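You operate a simulated robot arm through the tools that you are given. There is no shell and no other tool.

The job below is to be done with a simulated two-armed robot. You get a single attempt, and the scene is never put back.

TASK
Swill the gel out of the jug with the pink handle.
Fine: open the blue tap lever, hold the jug under the tap till it is past the 250 ml mark, tip it all down the basin, stand it on the blue rack, shut the tap. Set down upright: jug with a pink handle. Where these are worked on the way, their far stop is far enough and under half their travel is too little: blue tap lever.

It is judged by the outcome, as a careful person would: the job done as asked, and still so three seconds after it is handed in. It fails if anything else is knocked over, pushed out of place, dropped, spilled or broken.

THE ROBOT
Two 6-joint arms with two-finger parallel grippers on one trunk that stands fixed in place. Base frame: the origin is at the foot of the trunk, x ahead of it, y to its left, z up; the work surface is at about z = 900. Lengths are in mm, angles in rad, forces in N, time in s.
The left shoulder is at [50, 170, 1307], the right one opposite. Each reaches about 1092 mm from its shoulder. Payload 1.57 kg a hand.
The tool frame of a hand sits at the grasp point between the pads (the TCP): z along the fingers, y along the line on which they close. The tips reach 30 mm beyond it. Largest opening 80 mm; finger width 17, thickness 12; the body of the gripper, 40 by 82 mm, starts 80 mm behind the TCP.
Orientation is that of the tool frame in the base frame, as a unit quaternion [w, x, y, z]. With the fingers straight down and closing along the base's y, the tool's x points along the base's -x, its y along +y and its z along -z.

THE INTERFACE
- The arms move only by the tool servo_tool. It takes "left_targets", "right_targets" or both (then of equal length, played together; a hand with none holds still); each is text: rows parted by semicolons, each of 7 numbers parted by spaces: the shift along the base's x, y, z in mm, then the turn, a rotation vector about the base's x, y, z in rad, then the opening, from 0 (shut) to 1 (fully open). In form: dx dy dz rx ry rz claw; .... A call has 1 to 20 rows; each row is the pose to reach, as a shift and turn from the pose commanded when the call began. Each row takes 0.2 s and may step no farther than 50 mm and 0.15 rad from the row before; otherwise, or with a gripper value out of range, the whole call is refused. Where a pose cannot be reached the arm comes as near as it can. A force on the tool above 50 N (or 10 N above the force at the start of the call, whichever is more), or a blocked arm, ends the call early, and 0.2 s more pass. The fingers move at their own pace (about 72 mm/s each) and stop on an object; they squeeze with about 35 N. The grip force told is the motor's: it shows also when the fingers shut on nothing. Time passes only in rows, and 0.2 s behind the last, so rows that repeat a pose let the fingers close. It gives the time, the measured TCP pose, the force on the tool (base axes), the opening and the grip force at its end, in the units of the frame above (readings bear some noise), with the torque about the TCP (base axes, N m) and any sound that the robot's microphone picked up, and new pictures: "views" is both (left out), scene, wrist or none (wrist: the cameras of the hands that moved).
- Cameras (640 x 400 px; columns grow to the right, rows downward): "scene" is now at [34.2, 11.2, 1870.6]; the picture's right is [0.15, -0.99, 0.00], its down [-0.78, -0.12, -0.62] and it looks along [0.61, 0.09, -0.78] (base axes); focal length 360 px, centre (320, 200). "left" rides on the left gripper at [72, 7, -122] in its tool frame; the picture's right is [-0.09, 1.00, 0.00], its down [-0.84, -0.08, -0.54] and it looks along [-0.54, -0.05, 0.84] (tool axes); focal length 238 px, centre (320, 200). "right" rides on the right gripper at [72, -7, -122] in its tool frame; the picture's right is [0.09, 1.00, 0.00], its down [-0.84, 0.08, -0.54] and it looks along [-0.54, 0.05, 0.84] (tool axes); focal length 238 px, centre (320, 200). There is no depth. A picture from a camera that has moved, and an enlarged one, comes with that camera's place and axes in the base frame and with its lens.
- lift_body(by): slides the trunk up (or, below 0, down) by that many mm; the arms and the scene camera ride with it, the base frame stays. It gives what a move gives, with no picture.
- turn_head(pan, tilt): turns the head with the scene camera to pan (to the left, within 1.501 rad either way) and tilt (down, from -0.506 to 1.204), counted from straight ahead of the robot. It gives what a move gives, and a new picture of the scene camera.
- close_up(camera, box): a new picture of the part [left, top, right, bottom] of that camera's present view, enlarged. The clock stands still meanwhile.
- job_done(): hands the job in; it is judged then, once.

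Nothing tells you positions but the pictures and the camera data. Unless the task says otherwise, let go and move clear before handing in.

The tools are called as name(argument=value, ...) on one line, values as JSON. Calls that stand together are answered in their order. servo_tool: Moves the arms, as the interface text tells. Its arguments: {"type":"object","properties":{"left_targets":{"type":"string"},"right_targets":{"type":"string"},"views":{"type":"string","enum":["both","scene","wrist","none"]}},"required":[]} The other tools are called the same way: lift_body (by) moves the trunk up or down; turn_head (pan, tilt) turns the head that bears the scene camera; close_up (camera, box) takes an enlarged picture of a part of a camera's view; job_done () hands the job in.

At the start:

```text
t: 0.0
left_tcp_pos: [479.3, 454.3, 1197.1]
left_ee_rot: [0.0, -0.001, 1.0, 0.001]
left_force: [-1.0, 0.0, 0.3]
left_ft_torque: [0.0, 0.03, 0.02]
left_gripper_width: 79.9
left_grip_force: 0.0
right_tcp_pos: [677.9, -139.7, 1195.8]
right_ee_rot: [-0.001, 0.0, 1.0, 0.0]
right_force: [0.0, 0.2, -0.7]
right_ft_torque: [0.0, -0.01, -0.04]
right_gripper_width: 80.1
right_grip_force: 0.0
trunk travel left (down, up): [-922.0, 48.0]
head pan, tilt (commanded): [0.148, 0.902]
```

scene: 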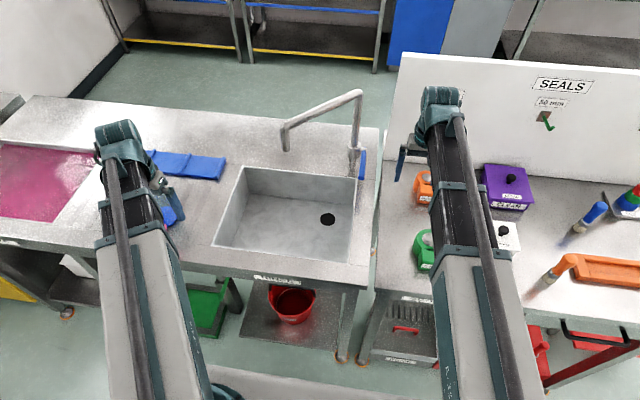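
right: 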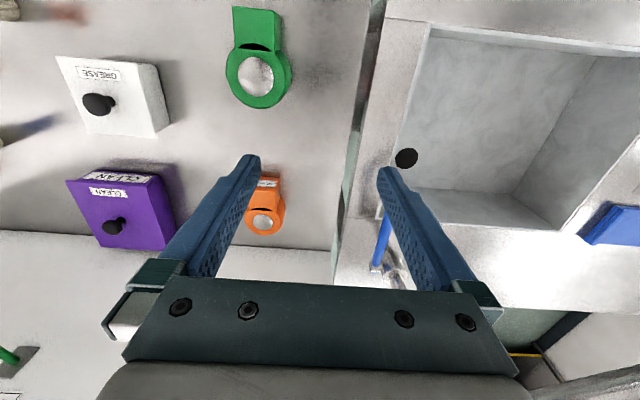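
left: 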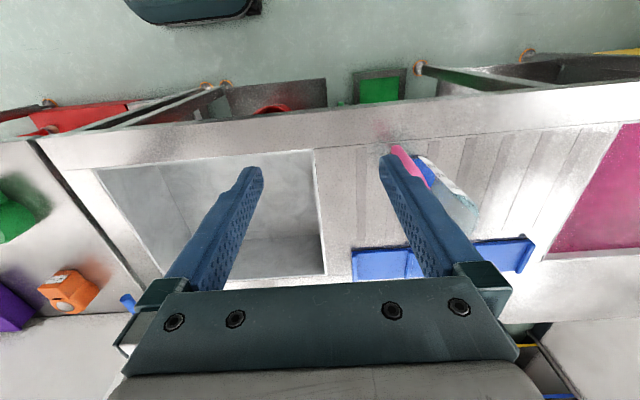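

I see a sink with a tap and a blue lever to its right, a blue rack to the left of the basin, and what may be a jug with a pink handle partly hidden behind the left arm. I'll take close-ups to place everything before moving.

close_up(camera="left", box=[300, 120, 560, 290])

close_up(camera="scene", box=[240, 70, 420, 190])

close_up(camera="right", box=[320, 120, 480, 300])

close_up(camera="scene", box=[60, 100, 260, 250])

```text
2.35 times, centred on (430, 205) of left
camera zoom: at [406.5, 460.9, 1318.5], right [0.09, 1.0, 0.0], down [0.84, -0.08, 0.54], along [0.54, -0.05, -0.84], focal length 561 px, centre (61, 188)
```

zoom: 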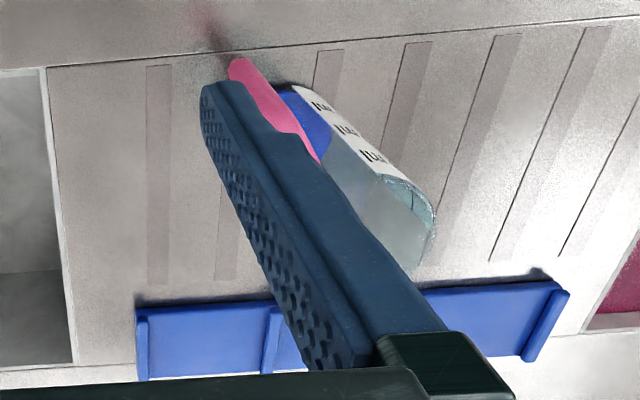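

```text
3.33 times, centred on (330, 130) of scene
camera zoom: at [34.2, 11.2, 1870.6], right [0.15, -0.99, 0.0], down [-0.78, -0.12, -0.62], along [0.61, 0.09, -0.78], focal length 1200 px, centre (287, 433)
```

zoom: 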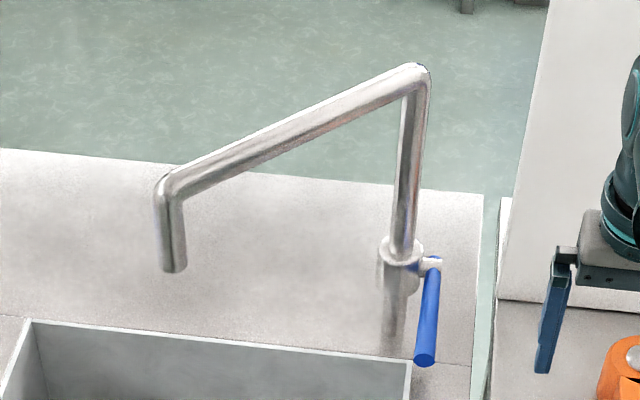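

```text
2.22 times, centred on (400, 210) of right
camera zoom: at [608.2, -145.5, 1319.5], right [-0.09, 1.0, 0.0], down [0.84, 0.08, 0.54], along [0.54, 0.05, -0.84], focal length 530 px, centre (142, 178)
```

zoom: 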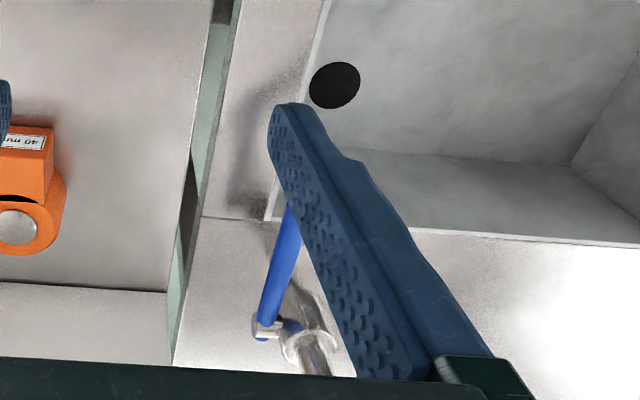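

```text
2.67 times, centred on (160, 175) of scene
camera zoom: at [34.2, 11.2, 1870.6], right [0.15, -0.99, 0.0], down [-0.78, -0.12, -0.62], along [0.61, 0.09, -0.78], focal length 960 px, centre (747, 267)
```

zoom: 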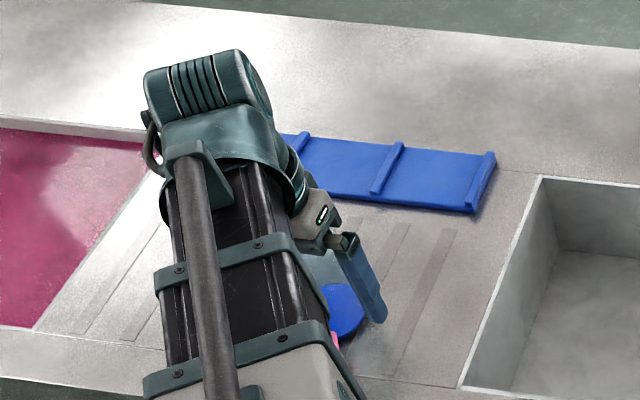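

The sink opening is roughly x 565–905, y 3–430, and the jug seems to stand on the drainer left of it, hidden by the left hand. I'll swing the left hand left and up for a clear view, and move the right hand right and back so the tap shows.

servo_tool(left_targets="0 40 10 0 0 0 1; 0 80 20 0 0 0 1; 0 120 30 0 0 0 1; 0 160 40 0 0 0 1; 0 200 50 0 0 0 1; 0 240 50 0 0 0 1", right_targets="0 0 0 0 0 0 1; -30 0 0 0 0 0 1; -60 0 0 0 0 0 1; -90 0 0 0 0 0 1; -120 0 0 0 0 0 1; -150 0 0 0 0 0 1", views="both")

```text
t: 1.4
left_tcp_pos: [475.1, 694.6, 1197.3]
left_ee_rot: [0.0, 0.0, 1.0, 0.001]
left_force: [-0.1, 0.1, 1.2]
left_ft_torque: [-0.03, 0.0, -0.01]
left_gripper_width: 79.9
left_grip_force: 0.1
left hand out of reach, approached as far as the arm can: row 1, 2, 3, 4, 5, 6
right_tcp_pos: [528.4, -138.4, 1196.4]
right_ee_rot: [0.0, 0.0, 1.0, 0.001]
right_force: [0.4, 0.1, 0.2]
right_ft_torque: [-0.01, 0.0, -0.02]
right_gripper_width: 80.1
right_grip_force: 0.0
trunk travel left (down, up): [-922.0, 48.0]
head pan, tilt (commanded): [0.148, 0.902]
camera scene: at [33.5, 12.2, 1870.6], right [0.15, -0.99, 0.0], down [-0.78, -0.12, -0.62], along [0.61, 0.09, -0.78], focal length 360 px, centre (320, 200)
camera right: at [458.0, -143.3, 1319.8], right [-0.09, 1.0, 0.0], down [0.84, 0.08, 0.54], along [0.54, 0.05, -0.84], focal length 238 px, centre (320, 200)
camera left: at [403.1, 699.7, 1318.3], right [0.09, 1.0, 0.0], down [0.84, -0.08, 0.54], along [0.54, -0.05, -0.84], focal length 238 px, centre (320, 200)
```

scene: 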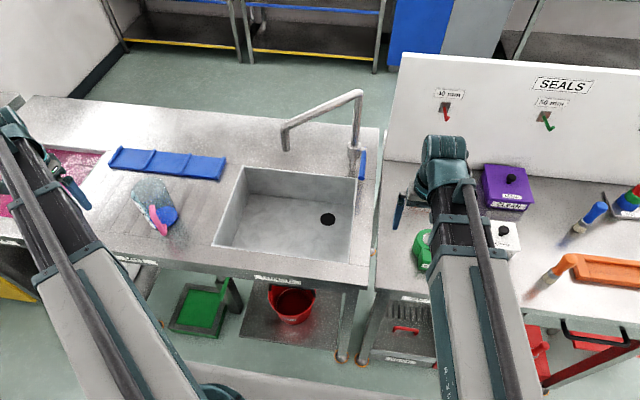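
right: 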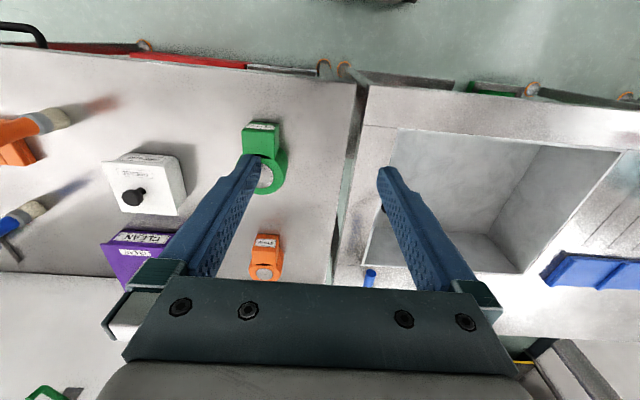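
left: 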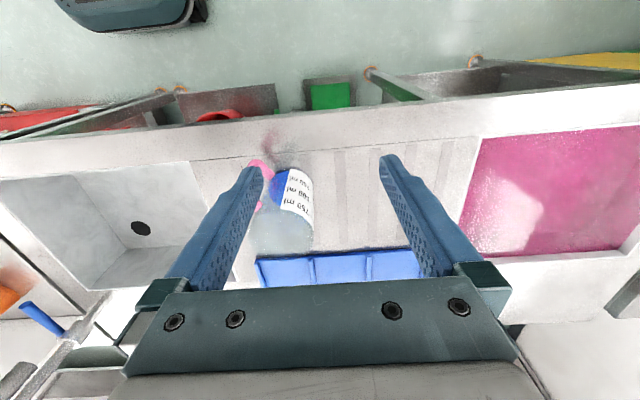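

close_up(camera="scene", box=[90, 130, 250, 260])

close_up(camera="left", box=[220, 130, 380, 290])

close_up(camera="scene", box=[270, 80, 410, 190])

close_up(camera="left", box=[0, 260, 150, 400])

```text
3.08 times, centred on (170, 195) of scene
camera zoom: at [33.5, 12.2, 1870.6], right [0.15, -0.99, 0.0], down [-0.78, -0.12, -0.62], along [0.61, 0.09, -0.78], focal length 1108 px, centre (782, 215)
```

zoom: 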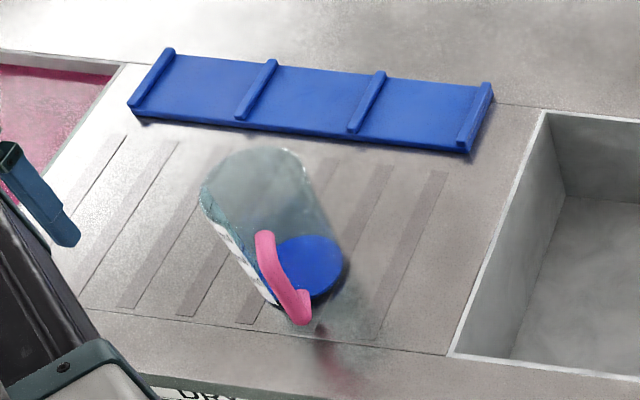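

```text
2.50 times, centred on (300, 210) of left
camera zoom: at [403.1, 699.7, 1318.3], right [0.09, 1.0, 0.0], down [0.84, -0.08, 0.54], along [0.54, -0.05, -0.84], focal length 596 px, centre (370, 175)
```

zoom: 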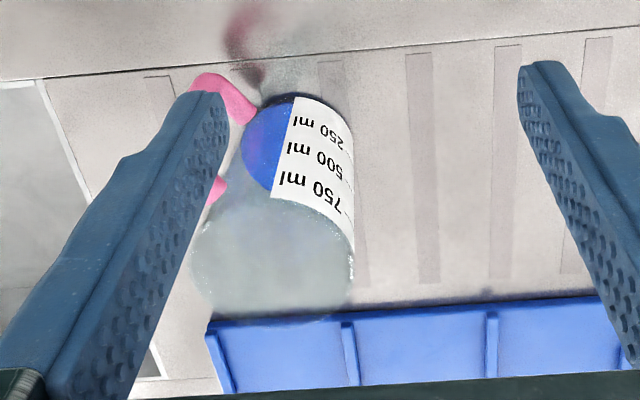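

```text
3.64 times, centred on (340, 135) of scene
camera zoom: at [33.5, 12.2, 1870.6], right [0.15, -0.99, 0.0], down [-0.78, -0.12, -0.62], along [0.61, 0.09, -0.78], focal length 1309 px, centre (247, 436)
```

zoom: 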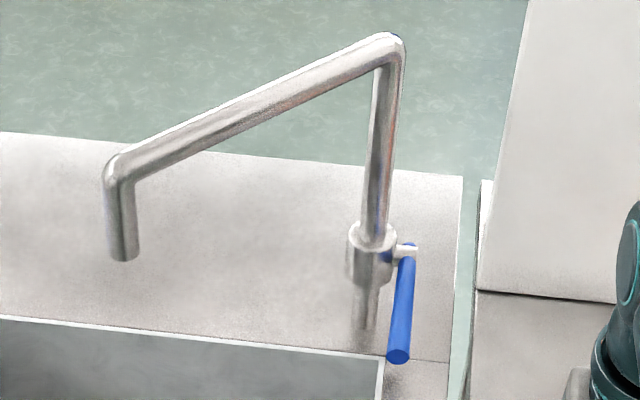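

```text
2.86 times, centred on (75, 330) of left
camera zoom: at [403.1, 699.7, 1318.3], right [0.09, 1.0, 0.0], down [0.84, -0.08, 0.54], along [0.54, -0.05, -0.84], focal length 681 px, centre (1020, -171)
```

zoom: 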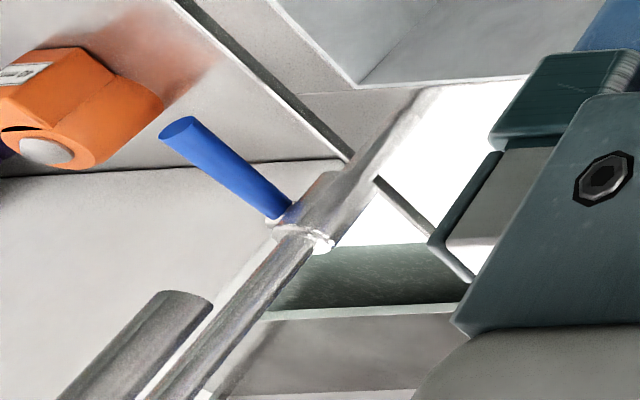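

The jug stands upright at about (637, 619), roughly 90 mm across and 150 mm tall, with blue gel in its bottom. The tap mouth is near (764, 219, 1150) and the lever runs from about (943, -2, 1010) towards me to (832, -6, 992). I'll move the left hand so its camera sees the handle between the fingers.

servo_tool(left_targets="0 -40 -50 0 0 0 1; 0 -75 -50 0 0 0 1", views="wrist")

close_up(camera="left", box=[250, 100, 400, 260])

close_up(camera="scene", box=[120, 170, 200, 250])

close_up(camera="right", box=[330, 230, 450, 320])

```text
refused: row 1 steps farther than a row can; nothing moved
```

```text
2.50 times, centred on (325, 180) of left
camera zoom: at [403.1, 699.7, 1318.3], right [0.09, 1.0, 0.0], down [0.84, -0.08, 0.54], along [0.54, -0.05, -0.84], focal length 596 px, centre (308, 250)
```

zoom: 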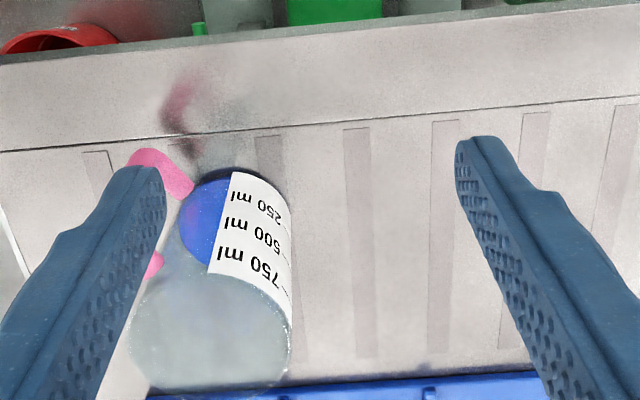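

```text
5.00 times, centred on (160, 210) of scene
camera zoom: at [33.5, 12.2, 1870.6], right [0.15, -0.99, 0.0], down [-0.78, -0.12, -0.62], along [0.61, 0.09, -0.78], focal length 1800 px, centre (1120, 150)
```

zoom: 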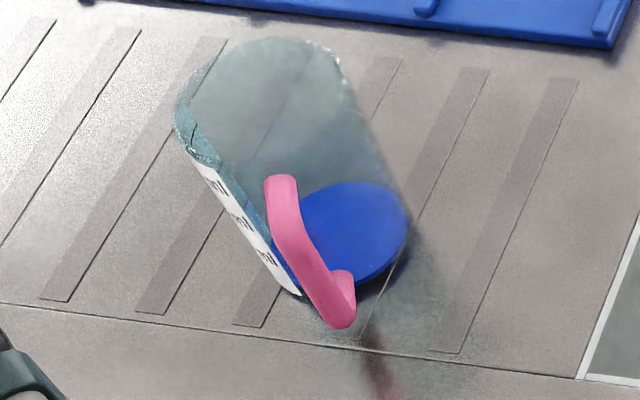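

```text
4.44 times, centred on (390, 275) of right
camera zoom: at [458.0, -143.3, 1319.8], right [-0.09, 1.0, 0.0], down [0.84, 0.08, 0.54], along [0.54, 0.05, -0.84], focal length 1059 px, centre (9, -133)
```

zoom: 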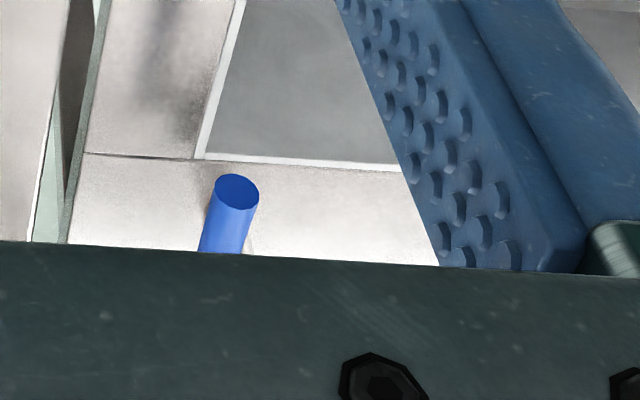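

The handle bar looks vertical at about (562, 579), spanning z 940–1018, and the handle points from the jug towards −x and slightly −y. I'll shift the left hand in smaller steps so the camera sees the handle from between the fingers.

servo_tool(left_targets="0 -30 -20 0 0 0 1; 0 -60 -40 0 0 0 1; 0 -90 -50 0 0 0 1; -20 -120 -50 0 0 0 1", views="wrist")

close_up(camera="left", box=[250, 120, 450, 270])

```text
t: 2.4
left_tcp_pos: [454.5, 569.6, 1197.8]
left_ee_rot: [0.001, -0.001, 1.0, 0.002]
left_force: [-0.2, 0.2, -0.1]
left_ft_torque: [0.02, 0.02, 0.01]
left_gripper_width: 80.0
left_grip_force: 0.0
left hand out of reach, approached as far as the arm can: row 1, 2, 3, 4
right_tcp_pos: [529.0, -138.4, 1196.8]
right_ee_rot: [-0.001, 0.0, 1.0, 0.001]
right_force: [0.0, -0.3, -0.5]
right_ft_torque: [0.01, -0.02, 0.04]
right_gripper_width: 79.8
right_grip_force: 0.0
trunk travel left (down, up): [-922.0, 48.0]
head pan, tilt (commanded): [0.148, 0.902]
camera left: at [382.4, 575.0, 1318.9], right [0.09, 1.0, 0.0], down [0.84, -0.08, 0.54], along [0.54, -0.05, -0.84], focal length 238 px, centre (320, 200)
```

left: 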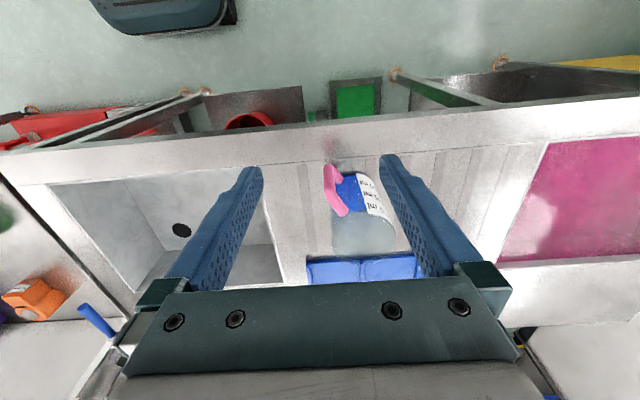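

```text
2.67 times, centred on (350, 195) of left
camera zoom: at [382.4, 575.0, 1318.9], right [0.09, 1.0, 0.0], down [0.84, -0.08, 0.54], along [0.54, -0.05, -0.84], focal length 636 px, centre (240, 213)
```

zoom: 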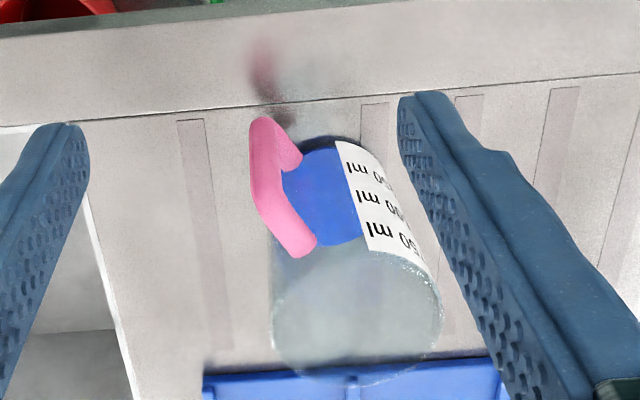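

Now the handle is clear: bar at about (557, 573), z 949–1031, jug centre near (632, 620), handle azimuth about 30° off −x. I'll turn the left hand 30° in yaw and pitch it 30° forward so the fingers straddle the handle, staying high.

servo_tool(left_targets="5 -4 -8 0.0228 -0.0852 0.0852 1; 12 -8 -16 0.0457 -0.1703 0.1703 1; 18 -12 -24 0.0685 -0.2555 0.2555 1; 24 -16 -32 0.0913 -0.3407 0.3407 1; 30 -20 -40 0.1142 -0.4258 0.4258 1; 36 -25 -50 0.137 -0.511 0.511 1", views="both")

```text
t: 3.8
left_tcp_pos: [496.7, 548.9, 1225.7]
left_ee_rot: [0.25, -0.251, 0.933, 0.068]
left_force: [-0.1, -0.3, 0.2]
left_ft_torque: [0.01, -0.02, -0.02]
left_gripper_width: 80.0
left_grip_force: 0.1
left hand out of reach, approached as far as the arm can: row 1, 2, 3, 4, 5, 6
right_tcp_pos: [528.6, -138.8, 1197.4]
right_ee_rot: [0.001, 0.001, 1.0, 0.0]
right_force: [0.3, 0.6, 0.3]
right_ft_torque: [-0.02, -0.02, -0.03]
right_gripper_width: 79.8
right_grip_force: 0.1
trunk travel left (down, up): [-922.0, 48.0]
head pan, tilt (commanded): [0.148, 0.902]
camera scene: at [34.2, 11.0, 1870.6], right [0.15, -0.99, 0.0], down [-0.78, -0.12, -0.62], along [0.61, 0.09, -0.78], focal length 360 px, centre (320, 200)
camera left: at [386.2, 491.7, 1295.8], right [-0.43, 0.9, 0.05], down [0.43, 0.16, 0.89], along [0.79, 0.4, -0.46], focal length 238 px, centre (320, 200)
```

scene: 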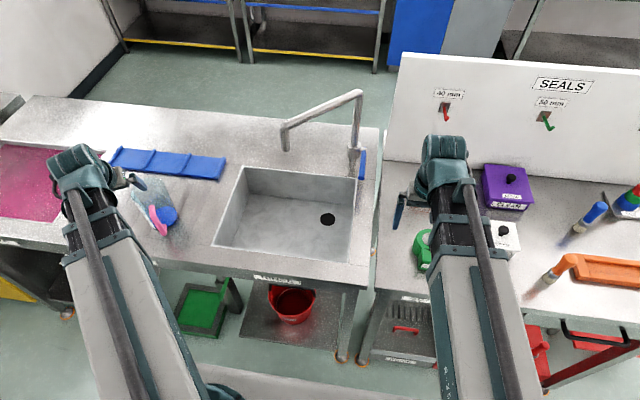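
left: 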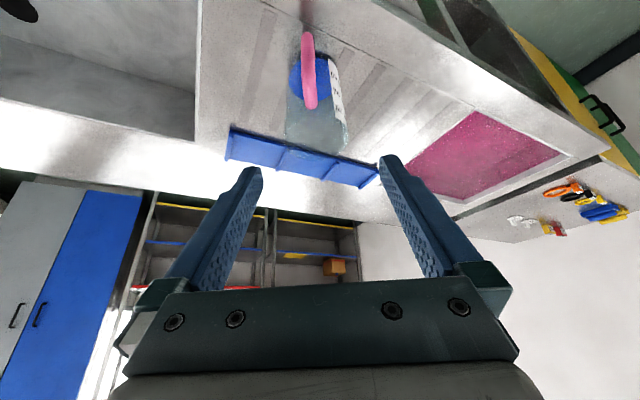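

The left hand's wrist seems stuck at one height whatever I command; the arm looks like a telescoping boom. I'll test small vertical moves on both hands well clear of everything.

servo_tool(left_targets="0 0 -20 0 0 0 1; 0 0 -40 0 0 0 1", right_targets="0 0 -20 0 0 0 1; 0 0 -40 0 0 0 1", views="none")

```text
t: 4.4
left_tcp_pos: [495.6, 549.4, 1225.6]
left_ee_rot: [0.251, -0.25, 0.933, 0.068]
left_force: [-0.4, -0.3, -0.9]
left_ft_torque: [0.02, 0.0, -0.01]
left_gripper_width: 79.9
left_grip_force: 0.0
left hand out of reach, approached as far as the arm can: row 1, 2
right_tcp_pos: [528.6, -137.6, 1197.2]
right_ee_rot: [0.0, 0.0, 1.0, 0.0]
right_force: [-0.5, 0.8, 0.5]
right_ft_torque: [0.0, -0.05, 0.01]
right_gripper_width: 80.1
right_grip_force: 0.3
right hand out of reach, approached as far as the arm can: row 1, 2
trunk travel left (down, up): [-922.0, 48.0]
head pan, tilt (commanded): [0.148, 0.902]
```

The hands cannot change height by themselves: the wrists stay at trunk height (about z 1411 now, 211 mm behind the TCP), so height must come from the trunk and wrist pitch. I'll pitch the right hand forward with shut fingers, ready to go under the lever, and park the left hand level and clear of the jug before lowering the trunk.

servo_tool(left_targets="11 -14 38 0.0655 -0.1134 0 1; 23 -28 76 0.1309 -0.2267 0 1; 34 -43 114 0.1964 -0.3401 0 1; 46 -57 152 0.2618 -0.4535 0 1; 57 -71 190 0.3273 -0.5668 0 1; 69 -85 228 0.3927 -0.6802 0 1; 80 -100 266 0.4582 -0.7935 0 1; 92 -114 304 0.5236 -0.9069 0 1", right_targets="21 16 18 0 -0.125 0 0.5; 43 33 35 0 -0.25 0 0; 64 50 53 0 -0.375 0 0; 86 66 70 0 -0.5 0 0; 107 83 88 0 -0.625 0 0; 129 100 105 0 -0.75 0 0; 150 117 123 0 -0.875 0 0; 172 133 140 0 -1.0 0 0", views="both")

```text
t: 6.2
left_tcp_pos: [612.8, 448.8, 1411.4]
left_ee_rot: [0.685, -0.234, 0.678, 0.128]
left_force: [-0.3, 1.3, 1.1]
left_ft_torque: [-0.04, 0.09, -0.06]
left_gripper_width: 80.0
left_grip_force: 0.0
left hand out of reach, approached as far as the arm can: row 1, 2, 3, 4, 5, 6, 7, 8
right_tcp_pos: [701.3, -9.7, 1298.9]
right_ee_rot: [0.481, 0.0, 0.877, 0.0]
right_force: [-0.1, -0.7, 0.2]
right_ft_torque: [0.0, -0.01, -0.02]
right_gripper_width: 0.0
right_grip_force: 21.4
right hand out of reach, approached as far as the arm can: row 1, 2, 3, 4, 5, 6, 7, 8
trunk travel left (down, up): [-922.0, 48.0]
head pan, tilt (commanded): [0.148, 0.902]
camera scene: at [34.7, 11.1, 1870.6], right [0.15, -0.99, 0.0], down [-0.78, -0.12, -0.62], along [0.61, 0.09, -0.78], focal length 360 px, centre (320, 200)
camera right: at [562.3, -14.8, 1304.1], right [-0.05, 1.0, -0.08], down [-0.01, 0.08, 1.0], along [1.0, 0.05, 0.0], focal length 238 px, centre (320, 200)
camera left: at [506.7, 382.7, 1341.6], right [-0.5, 0.87, -0.06], down [-0.47, -0.22, 0.85], along [0.73, 0.45, 0.52], focal length 238 px, centre (320, 200)
```

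scene: 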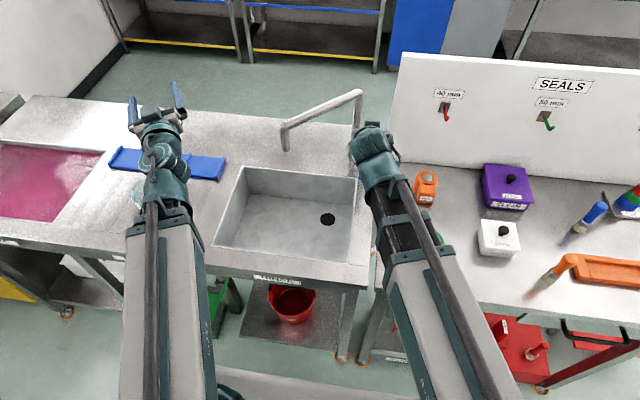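
right: 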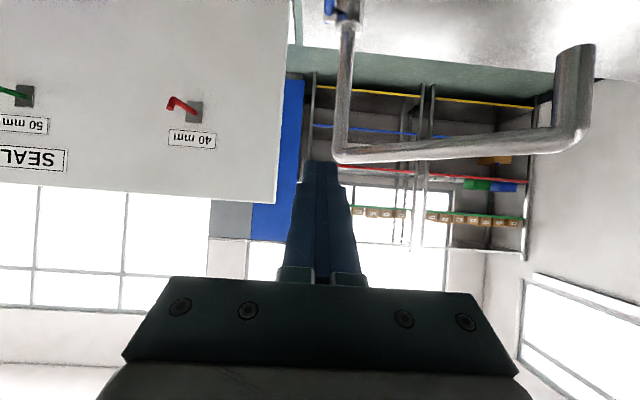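
left: 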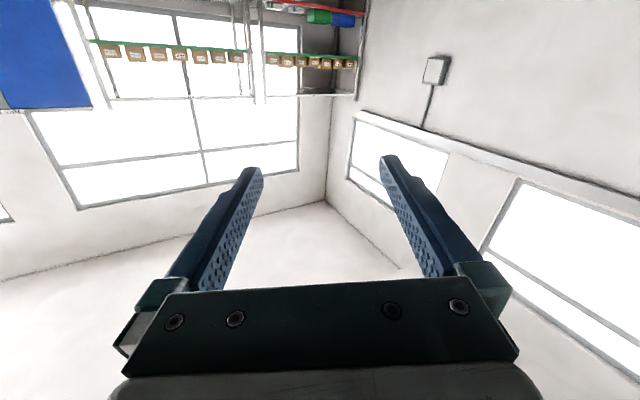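

Both hands are oriented: right pitched about 57° from vertical at (701, -10), left level and clear of the jug. Now I lower the trunk in stages.

lift_body(by=-200)

lift_body(by=-100)

turn_head(pan=0.1, tilt=0.75)

close_up(camera="right", box=[200, 0, 460, 165])

```text
t: 8.4
left_tcp_pos: [610.5, 450.5, 1216.7]
left_ee_rot: [0.684, -0.184, 0.682, 0.184]
left_force: [0.1, 0.0, 0.6]
left_ft_torque: [-0.02, 0.0, -0.01]
left_gripper_width: 79.8
left_grip_force: 0.1
right_tcp_pos: [700.6, -9.3, 1098.0]
right_ee_rot: [0.48, 0.0, 0.877, 0.001]
right_force: [0.5, 0.0, -1.2]
right_ft_torque: [-0.02, -0.02, -0.01]
right_gripper_width: 0.0
right_grip_force: 20.9
trunk travel left (down, up): [-722.0, 248.0]
head pan, tilt (commanded): [0.148, 0.902]
```

```text
t: 9.7
left_tcp_pos: [611.9, 450.4, 1117.8]
left_ee_rot: [0.684, -0.184, 0.682, 0.185]
left_force: [-0.2, -0.1, 0.5]
left_ft_torque: [-0.02, 0.02, -0.02]
left_gripper_width: 80.0
left_grip_force: 0.1
right_tcp_pos: [701.2, -9.9, 997.4]
right_ee_rot: [0.48, 0.0, 0.877, 0.0]
right_force: [0.0, -0.1, -0.3]
right_ft_torque: [0.02, -0.02, 0.0]
right_gripper_width: 0.1
right_grip_force: 21.3
trunk travel left (down, up): [-622.0, 348.0]
head pan, tilt (commanded): [0.148, 0.902]
```

```text
t: 10.4
left_tcp_pos: [611.7, 449.8, 1118.6]
left_ee_rot: [0.684, -0.184, 0.681, 0.184]
left_force: [0.8, 0.0, -0.5]
left_ft_torque: [0.0, -0.01, 0.02]
left_gripper_width: 79.9
left_grip_force: 0.1
right_tcp_pos: [701.6, -9.5, 999.5]
right_ee_rot: [0.48, 0.0, 0.877, 0.0]
right_force: [-0.2, 0.3, 0.1]
right_ft_torque: [-0.01, 0.03, 0.03]
right_gripper_width: 0.0
right_grip_force: 21.1
trunk travel left (down, up): [-622.0, 348.0]
head pan, tilt (commanded): [0.099, 0.75]
camera scene: at [42.0, 8.3, 1582.5], right [0.1, -0.99, 0.0], down [-0.68, -0.07, -0.73], along [0.73, 0.07, -0.68], focal length 360 px, centre (320, 200)
```

scene: 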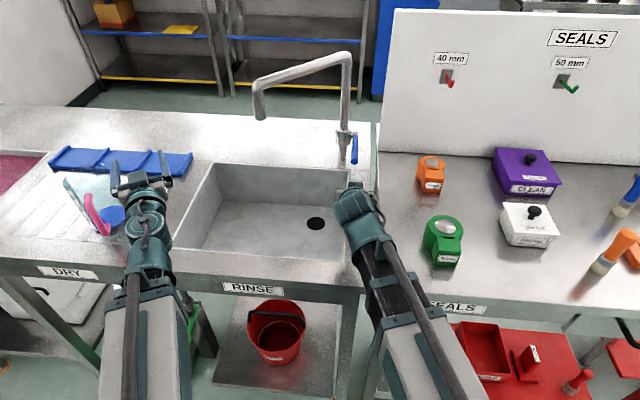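

```text
2.42 times, centred on (330, 82) of right
camera zoom: at [561.5, -15.0, 1004.1], right [-0.05, 1.0, -0.08], down [-0.01, 0.08, 1.0], along [1.0, 0.05, 0.0], focal length 578 px, centre (296, 485)
```

zoom: 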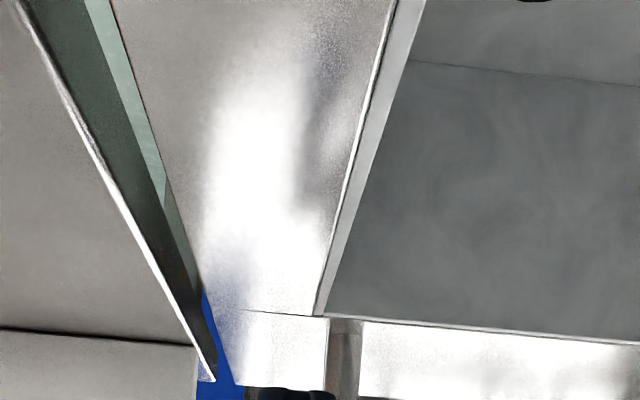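

The trunk is down with nothing touched; the lever and tap show clearly. I'll zoom on the lever from both cameras to refine its place.

close_up(camera="scene", box=[300, 60, 400, 210])

close_up(camera="right", box=[270, 120, 390, 220])

```text
2.67 times, centred on (350, 135) of scene
camera zoom: at [42.0, 8.3, 1582.5], right [0.1, -0.99, 0.0], down [-0.68, -0.07, -0.73], along [0.73, 0.07, -0.68], focal length 960 px, centre (240, 373)
```

zoom: 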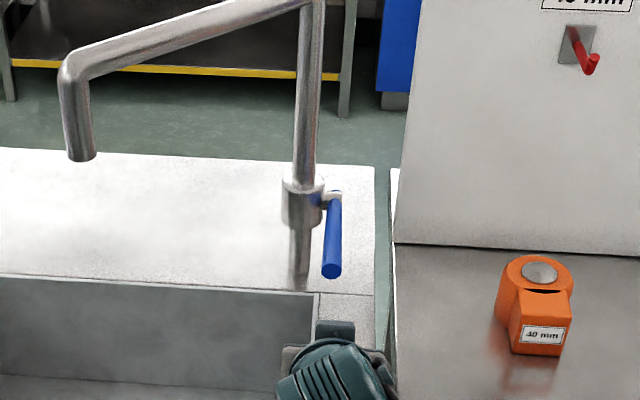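

```text
4.00 times, centred on (330, 170) of right
camera zoom: at [561.5, -15.0, 1004.1], right [-0.05, 1.0, -0.08], down [-0.01, 0.08, 1.0], along [1.0, 0.05, 0.0], focal length 953 px, centre (280, 320)
```

zoom: 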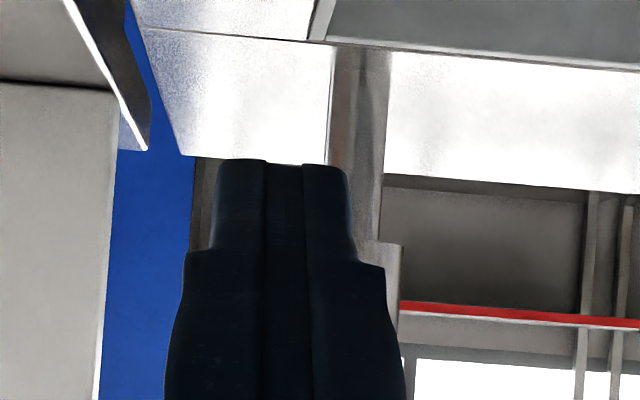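

The lever lies nearly level from the pivot near (945, -4, 1005) to its tip near (825, -7, 997). I'll lower 50 mm so the shut right fingers are below it, then slide them under the tip.

lift_body(by=-50)

servo_tool(right_targets="35 1 0 0 0 0 0; 70 2 0 0 0 0 0; 105 3 0 0 0 0 0; 138 4 0 0 0 0 0", views="both")

close_up(camera="scene", box=[300, 60, 400, 210])

close_up(camera="right", box=[240, 60, 420, 240])

```text
t: 11.3
left_tcp_pos: [612.1, 449.6, 1068.1]
left_ee_rot: [0.684, -0.183, 0.682, 0.183]
left_force: [0.0, 0.3, 0.6]
left_ft_torque: [-0.01, 0.01, 0.0]
left_gripper_width: 80.2
left_grip_force: 0.2
right_tcp_pos: [701.2, -9.0, 947.4]
right_ee_rot: [0.48, 0.0, 0.877, 0.0]
right_force: [0.3, 0.3, -0.6]
right_ft_torque: [-0.01, -0.03, -0.03]
right_gripper_width: 0.2
right_grip_force: 21.3
trunk travel left (down, up): [-572.0, 398.0]
head pan, tilt (commanded): [0.099, 0.75]
```

```text
t: 12.3
left_tcp_pos: [611.3, 451.0, 1067.8]
left_ee_rot: [0.684, -0.184, 0.682, 0.184]
left_force: [-0.1, -0.6, -0.1]
left_ft_torque: [0.0, 0.02, 0.0]
left_gripper_width: 80.0
left_grip_force: 0.1
right_tcp_pos: [840.2, -4.8, 948.7]
right_ee_rot: [0.48, 0.0, 0.877, 0.0]
right_force: [-0.2, 0.1, 0.1]
right_ft_torque: [0.05, 0.01, -0.01]
right_gripper_width: 0.2
right_grip_force: 21.8
trunk travel left (down, up): [-572.0, 398.0]
head pan, tilt (commanded): [0.099, 0.75]
camera scene: at [42.3, 8.4, 1532.6], right [0.1, -1.0, 0.0], down [-0.68, -0.07, -0.73], along [0.73, 0.07, -0.68], focal length 360 px, centre (320, 200)
camera right: at [700.3, -10.1, 954.1], right [-0.05, 1.0, -0.08], down [-0.01, 0.08, 1.0], along [1.0, 0.05, 0.0], focal length 238 px, centre (320, 200)
```

scene: 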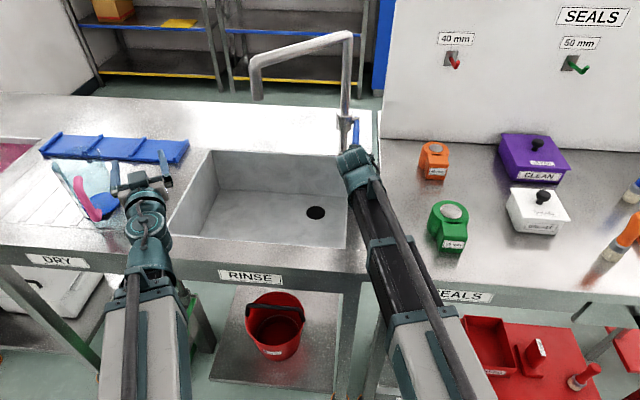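
right: 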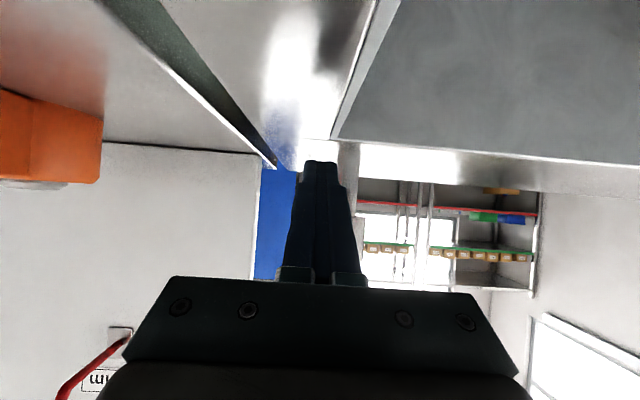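

```text
2.67 times, centred on (350, 135) of scene
camera zoom: at [42.3, 8.4, 1532.6], right [0.1, -1.0, 0.0], down [-0.68, -0.07, -0.73], along [0.73, 0.07, -0.68], focal length 960 px, centre (240, 373)
```

zoom: 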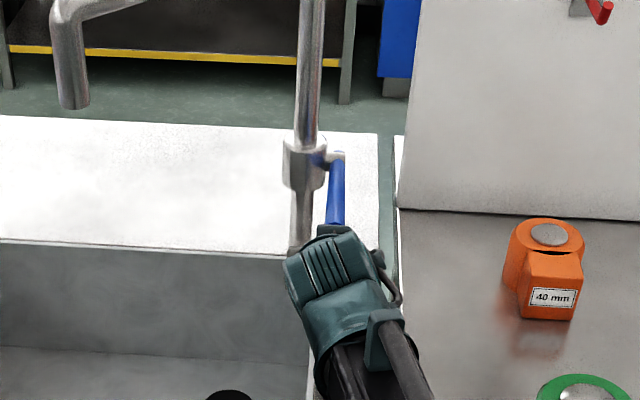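

```text
2.22 times, centred on (330, 150) of right
camera zoom: at [700.3, -10.1, 954.1], right [-0.05, 1.0, -0.08], down [-0.01, 0.08, 1.0], along [1.0, 0.05, 0.0], focal length 530 px, centre (298, 311)
```

zoom: 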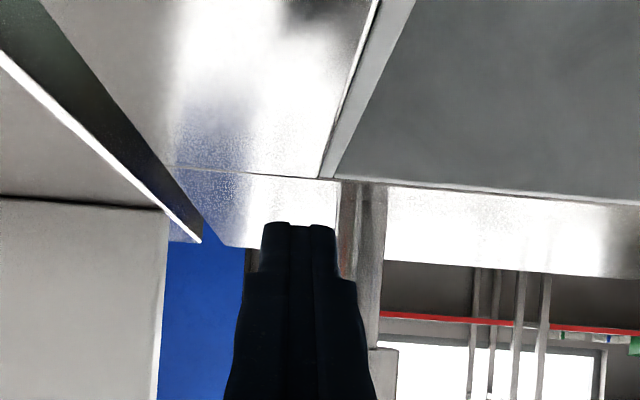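

The fingers are now under the lever tip without contact. I'll raise the trunk in small steps and watch the right-hand force.

lift_body(by=20)

lift_body(by=15)

```text
t: 13.0
left_tcp_pos: [611.8, 450.4, 1087.6]
left_ee_rot: [0.685, -0.182, 0.682, 0.183]
left_force: [0.6, -0.8, -0.3]
left_ft_torque: [0.01, -0.01, -0.01]
left_gripper_width: 79.9
left_grip_force: 0.1
right_tcp_pos: [839.1, -4.3, 968.9]
right_ee_rot: [0.48, 0.0, 0.877, 0.0]
right_force: [0.2, -0.2, 0.4]
right_ft_torque: [0.01, 0.02, 0.01]
right_gripper_width: 0.0
right_grip_force: 21.5
trunk travel left (down, up): [-592.0, 378.0]
head pan, tilt (commanded): [0.099, 0.75]
```

```text
t: 13.6
left_tcp_pos: [610.7, 450.0, 1103.0]
left_ee_rot: [0.684, -0.184, 0.682, 0.184]
left_force: [0.6, -0.3, -1.1]
left_ft_torque: [0.0, -0.03, -0.01]
left_gripper_width: 80.0
left_grip_force: 0.1
right_tcp_pos: [840.0, -4.6, 984.7]
right_ee_rot: [0.481, 0.0, 0.877, 0.0]
right_force: [0.3, 0.4, -0.2]
right_ft_torque: [0.0, -0.02, -0.03]
right_gripper_width: 0.2
right_grip_force: 21.6
trunk travel left (down, up): [-607.0, 363.0]
head pan, tilt (commanded): [0.099, 0.75]
```

close_up(camera="scene", box=[300, 60, 400, 210])

close_up(camera="right", box=[240, 60, 420, 240])

```text
2.67 times, centred on (350, 135) of scene
camera zoom: at [42.2, 8.3, 1567.6], right [0.1, -1.0, 0.0], down [-0.68, -0.07, -0.73], along [0.73, 0.07, -0.68], focal length 960 px, centre (240, 373)
```

zoom: 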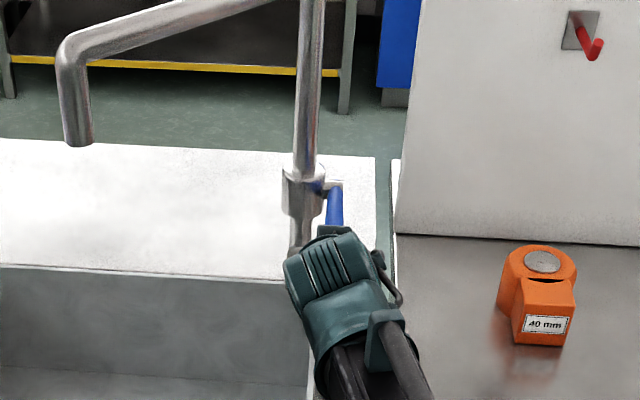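

```text
2.22 times, centred on (330, 150) of right
camera zoom: at [699.6, -10.4, 989.2], right [-0.05, 1.0, -0.08], down [-0.01, 0.08, 1.0], along [1.0, 0.05, 0.0], focal length 530 px, centre (298, 311)
```

zoom: 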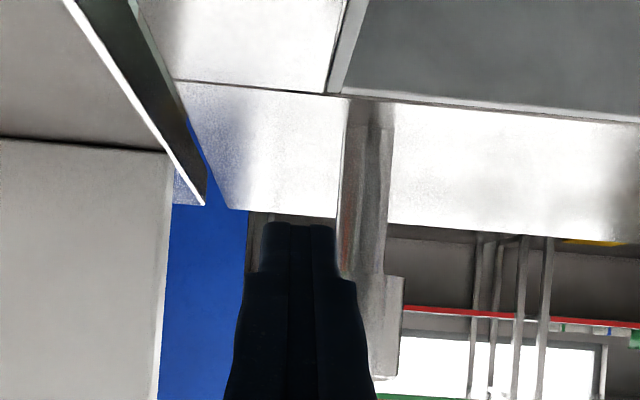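

lift_body(by=12)

lift_body(by=12)

```text
t: 14.2
left_tcp_pos: [611.9, 450.6, 1116.5]
left_ee_rot: [0.684, -0.183, 0.682, 0.183]
left_force: [0.1, 0.1, -0.2]
left_ft_torque: [0.01, 0.01, 0.02]
left_gripper_width: 80.0
left_grip_force: 0.1
right_tcp_pos: [839.1, -4.3, 995.9]
right_ee_rot: [0.481, 0.0, 0.877, 0.0]
right_force: [0.3, 0.2, 0.9]
right_ft_torque: [0.0, -0.02, 0.01]
right_gripper_width: 0.0
right_grip_force: 21.3
trunk travel left (down, up): [-619.0, 351.0]
head pan, tilt (commanded): [0.099, 0.75]
```

```text
t: 14.8
left_tcp_pos: [612.0, 450.4, 1127.6]
left_ee_rot: [0.684, -0.184, 0.682, 0.184]
left_force: [0.8, 0.2, -0.2]
left_ft_torque: [0.01, 0.0, 0.0]
left_gripper_width: 80.1
left_grip_force: 0.0
right_tcp_pos: [839.3, -5.1, 1008.0]
right_ee_rot: [0.48, 0.0, 0.877, 0.001]
right_force: [-0.1, 1.1, 0.8]
right_ft_torque: [0.02, 0.03, 0.02]
right_gripper_width: 0.0
right_grip_force: 21.5
trunk travel left (down, up): [-631.0, 339.0]
head pan, tilt (commanded): [0.099, 0.75]
```

servo_tool(right_targets="0 0 0 0 0 0 0", views="both")

close_up(camera="scene", box=[320, 110, 380, 190])

close_up(camera="left", box=[0, 0, 200, 200])

```text
t: 15.2
left_tcp_pos: [611.4, 449.8, 1126.2]
left_ee_rot: [0.684, -0.184, 0.681, 0.184]
left_force: [0.4, -0.1, -0.6]
left_ft_torque: [0.02, 0.01, -0.03]
left_gripper_width: 80.1
left_grip_force: 0.1
right_tcp_pos: [840.6, -5.6, 1008.7]
right_ee_rot: [0.48, 0.0, 0.877, 0.0]
right_force: [-0.4, -0.5, -0.3]
right_ft_torque: [0.02, -0.01, 0.0]
right_gripper_width: 0.0
right_grip_force: 21.2
trunk travel left (down, up): [-631.0, 339.0]
head pan, tilt (commanded): [0.099, 0.75]
camera scene: at [42.1, 8.3, 1591.6], right [0.1, -1.0, 0.0], down [-0.68, -0.07, -0.73], along [0.73, 0.07, -0.68], focal length 360 px, centre (320, 200)
camera right: at [699.5, -10.4, 1013.2], right [-0.05, 1.0, -0.08], down [-0.01, 0.08, 1.0], along [1.0, 0.05, 0.0], focal length 238 px, centre (320, 200)
```

scene: 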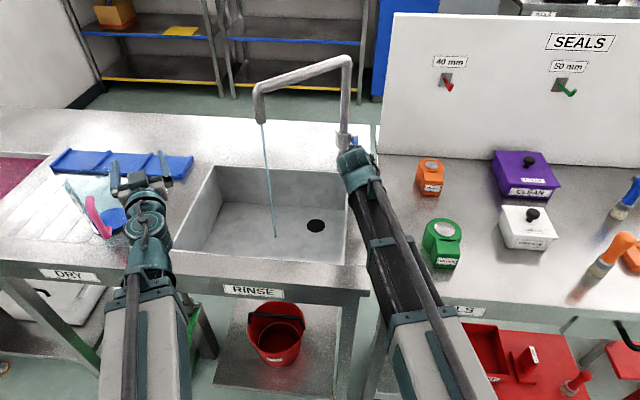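
right: 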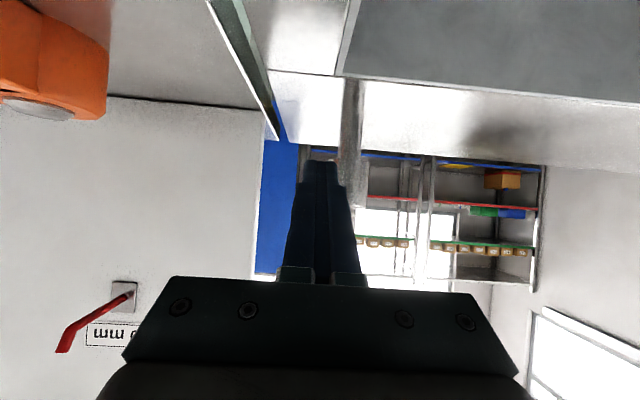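

```text
5.00 times, centred on (350, 150) of scene
camera zoom: at [42.1, 8.3, 1591.6], right [0.1, -1.0, 0.0], down [-0.68, -0.07, -0.73], along [0.73, 0.07, -0.68], focal length 1800 px, centre (170, 450)
```

zoom: 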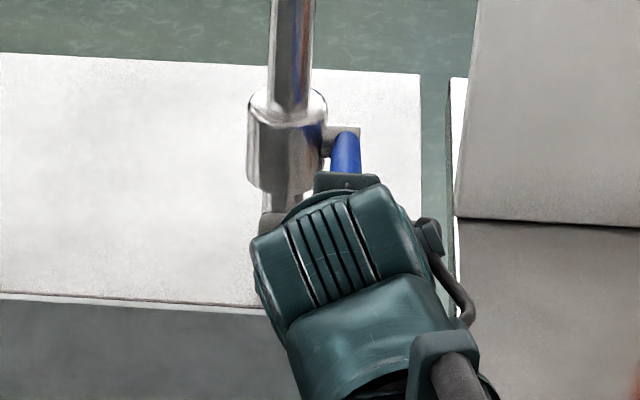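

```text
2.00 times, centred on (100, 100) of left
camera zoom: at [502.7, 394.0, 1054.1], right [-0.5, 0.86, 0.09], down [-0.43, -0.34, 0.83], along [0.75, 0.38, 0.54], focal length 477 px, centre (760, 400)
```

zoom: 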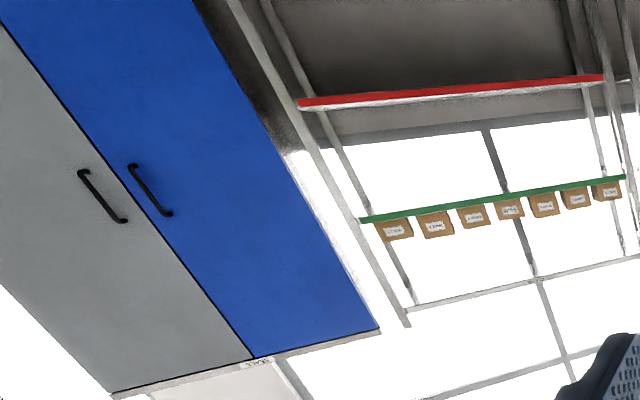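

Water is flowing: lifting opens the tap and the lever moves with little force. I'll keep raising in steps towards its far stop.

lift_body(by=25)

lift_body(by=25)

close_up(camera="scene", box=[230, 60, 400, 250])

```text
t: 15.9
left_tcp_pos: [611.3, 449.9, 1151.5]
left_ee_rot: [0.684, -0.184, 0.682, 0.184]
left_force: [-0.2, 0.8, -0.9]
left_ft_torque: [0.01, 0.0, -0.03]
left_gripper_width: 80.1
left_grip_force: 0.0
right_tcp_pos: [839.8, -5.8, 1033.0]
right_ee_rot: [0.48, 0.0, 0.877, 0.0]
right_force: [-0.3, -0.6, 0.2]
right_ft_torque: [0.03, 0.0, -0.02]
right_gripper_width: 0.0
right_grip_force: 21.5
trunk travel left (down, up): [-656.0, 314.0]
head pan, tilt (commanded): [0.099, 0.75]
```

```text
t: 16.6
left_tcp_pos: [611.4, 450.1, 1177.0]
left_ee_rot: [0.684, -0.184, 0.682, 0.184]
left_force: [0.6, 0.4, -0.1]
left_ft_torque: [-0.01, 0.01, 0.02]
left_gripper_width: 80.1
left_grip_force: 0.0
right_tcp_pos: [837.9, -5.6, 1058.5]
right_ee_rot: [0.481, 0.0, 0.877, 0.0]
right_force: [0.9, -0.2, 0.2]
right_ft_torque: [0.0, 0.03, -0.01]
right_gripper_width: 0.0
right_grip_force: 20.9
trunk travel left (down, up): [-681.0, 289.0]
head pan, tilt (commanded): [0.099, 0.75]
```

```text
2.11 times, centred on (315, 155) of scene
camera zoom: at [42.3, 8.3, 1641.6], right [0.1, -1.0, 0.0], down [-0.68, -0.07, -0.73], along [0.73, 0.07, -0.68], focal length 758 px, centre (330, 295)
```

zoom: 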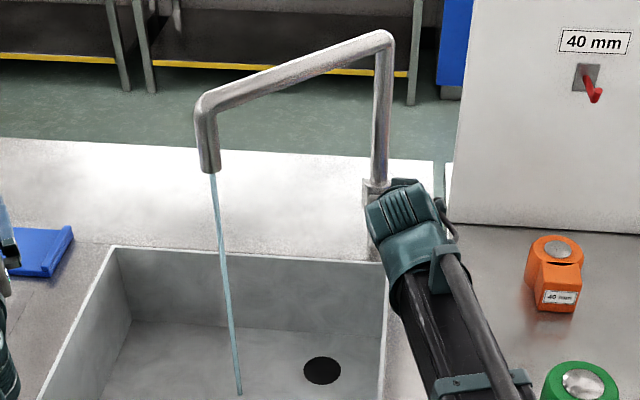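

lift_body(by=20)

lift_body(by=20)

close_up(camera="scene", box=[230, 60, 400, 250])

close_up(camera="right", box=[240, 60, 420, 240])

```text
t: 17.3
left_tcp_pos: [610.4, 450.0, 1197.5]
left_ee_rot: [0.684, -0.183, 0.682, 0.183]
left_force: [0.2, 0.3, 0.5]
left_ft_torque: [-0.01, -0.02, 0.01]
left_gripper_width: 79.9
left_grip_force: 0.0
right_tcp_pos: [838.5, -5.2, 1077.7]
right_ee_rot: [0.481, 0.0, 0.877, 0.0]
right_force: [0.8, 0.0, 0.4]
right_ft_torque: [0.0, -0.02, 0.02]
right_gripper_width: 0.0
right_grip_force: 21.7
trunk travel left (down, up): [-701.0, 269.0]
head pan, tilt (commanded): [0.099, 0.75]
```

```text
t: 18.0
left_tcp_pos: [610.7, 449.9, 1216.6]
left_ee_rot: [0.684, -0.185, 0.681, 0.185]
left_force: [-0.4, -0.6, 0.4]
left_ft_torque: [-0.03, -0.04, 0.01]
left_gripper_width: 80.0
left_grip_force: 0.0
right_tcp_pos: [839.4, -3.4, 1097.1]
right_ee_rot: [0.481, 0.0, 0.877, 0.0]
right_force: [-0.8, -0.2, 0.6]
right_ft_torque: [-0.01, -0.03, 0.0]
right_gripper_width: 0.1
right_grip_force: 21.1
trunk travel left (down, up): [-721.0, 249.0]
head pan, tilt (commanded): [0.099, 0.75]
```

```text
2.11 times, centred on (315, 155) of scene
camera zoom: at [42.3, 8.3, 1681.6], right [0.1, -1.0, 0.0], down [-0.68, -0.07, -0.73], along [0.73, 0.07, -0.68], focal length 758 px, centre (330, 295)
```

zoom: 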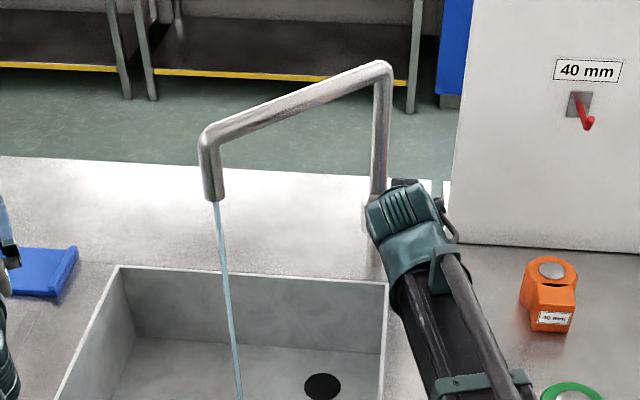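

```text
2.22 times, centred on (330, 150) of right
camera zoom: at [699.6, -10.4, 1103.2], right [-0.05, 1.0, -0.08], down [-0.01, 0.08, 1.0], along [1.0, 0.05, 0.0], focal length 530 px, centre (298, 311)
```

zoom: 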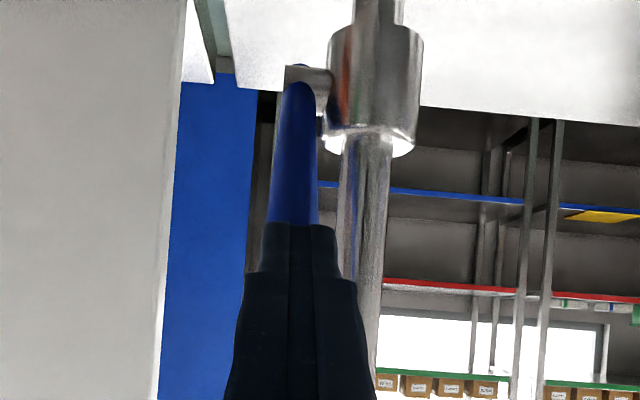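

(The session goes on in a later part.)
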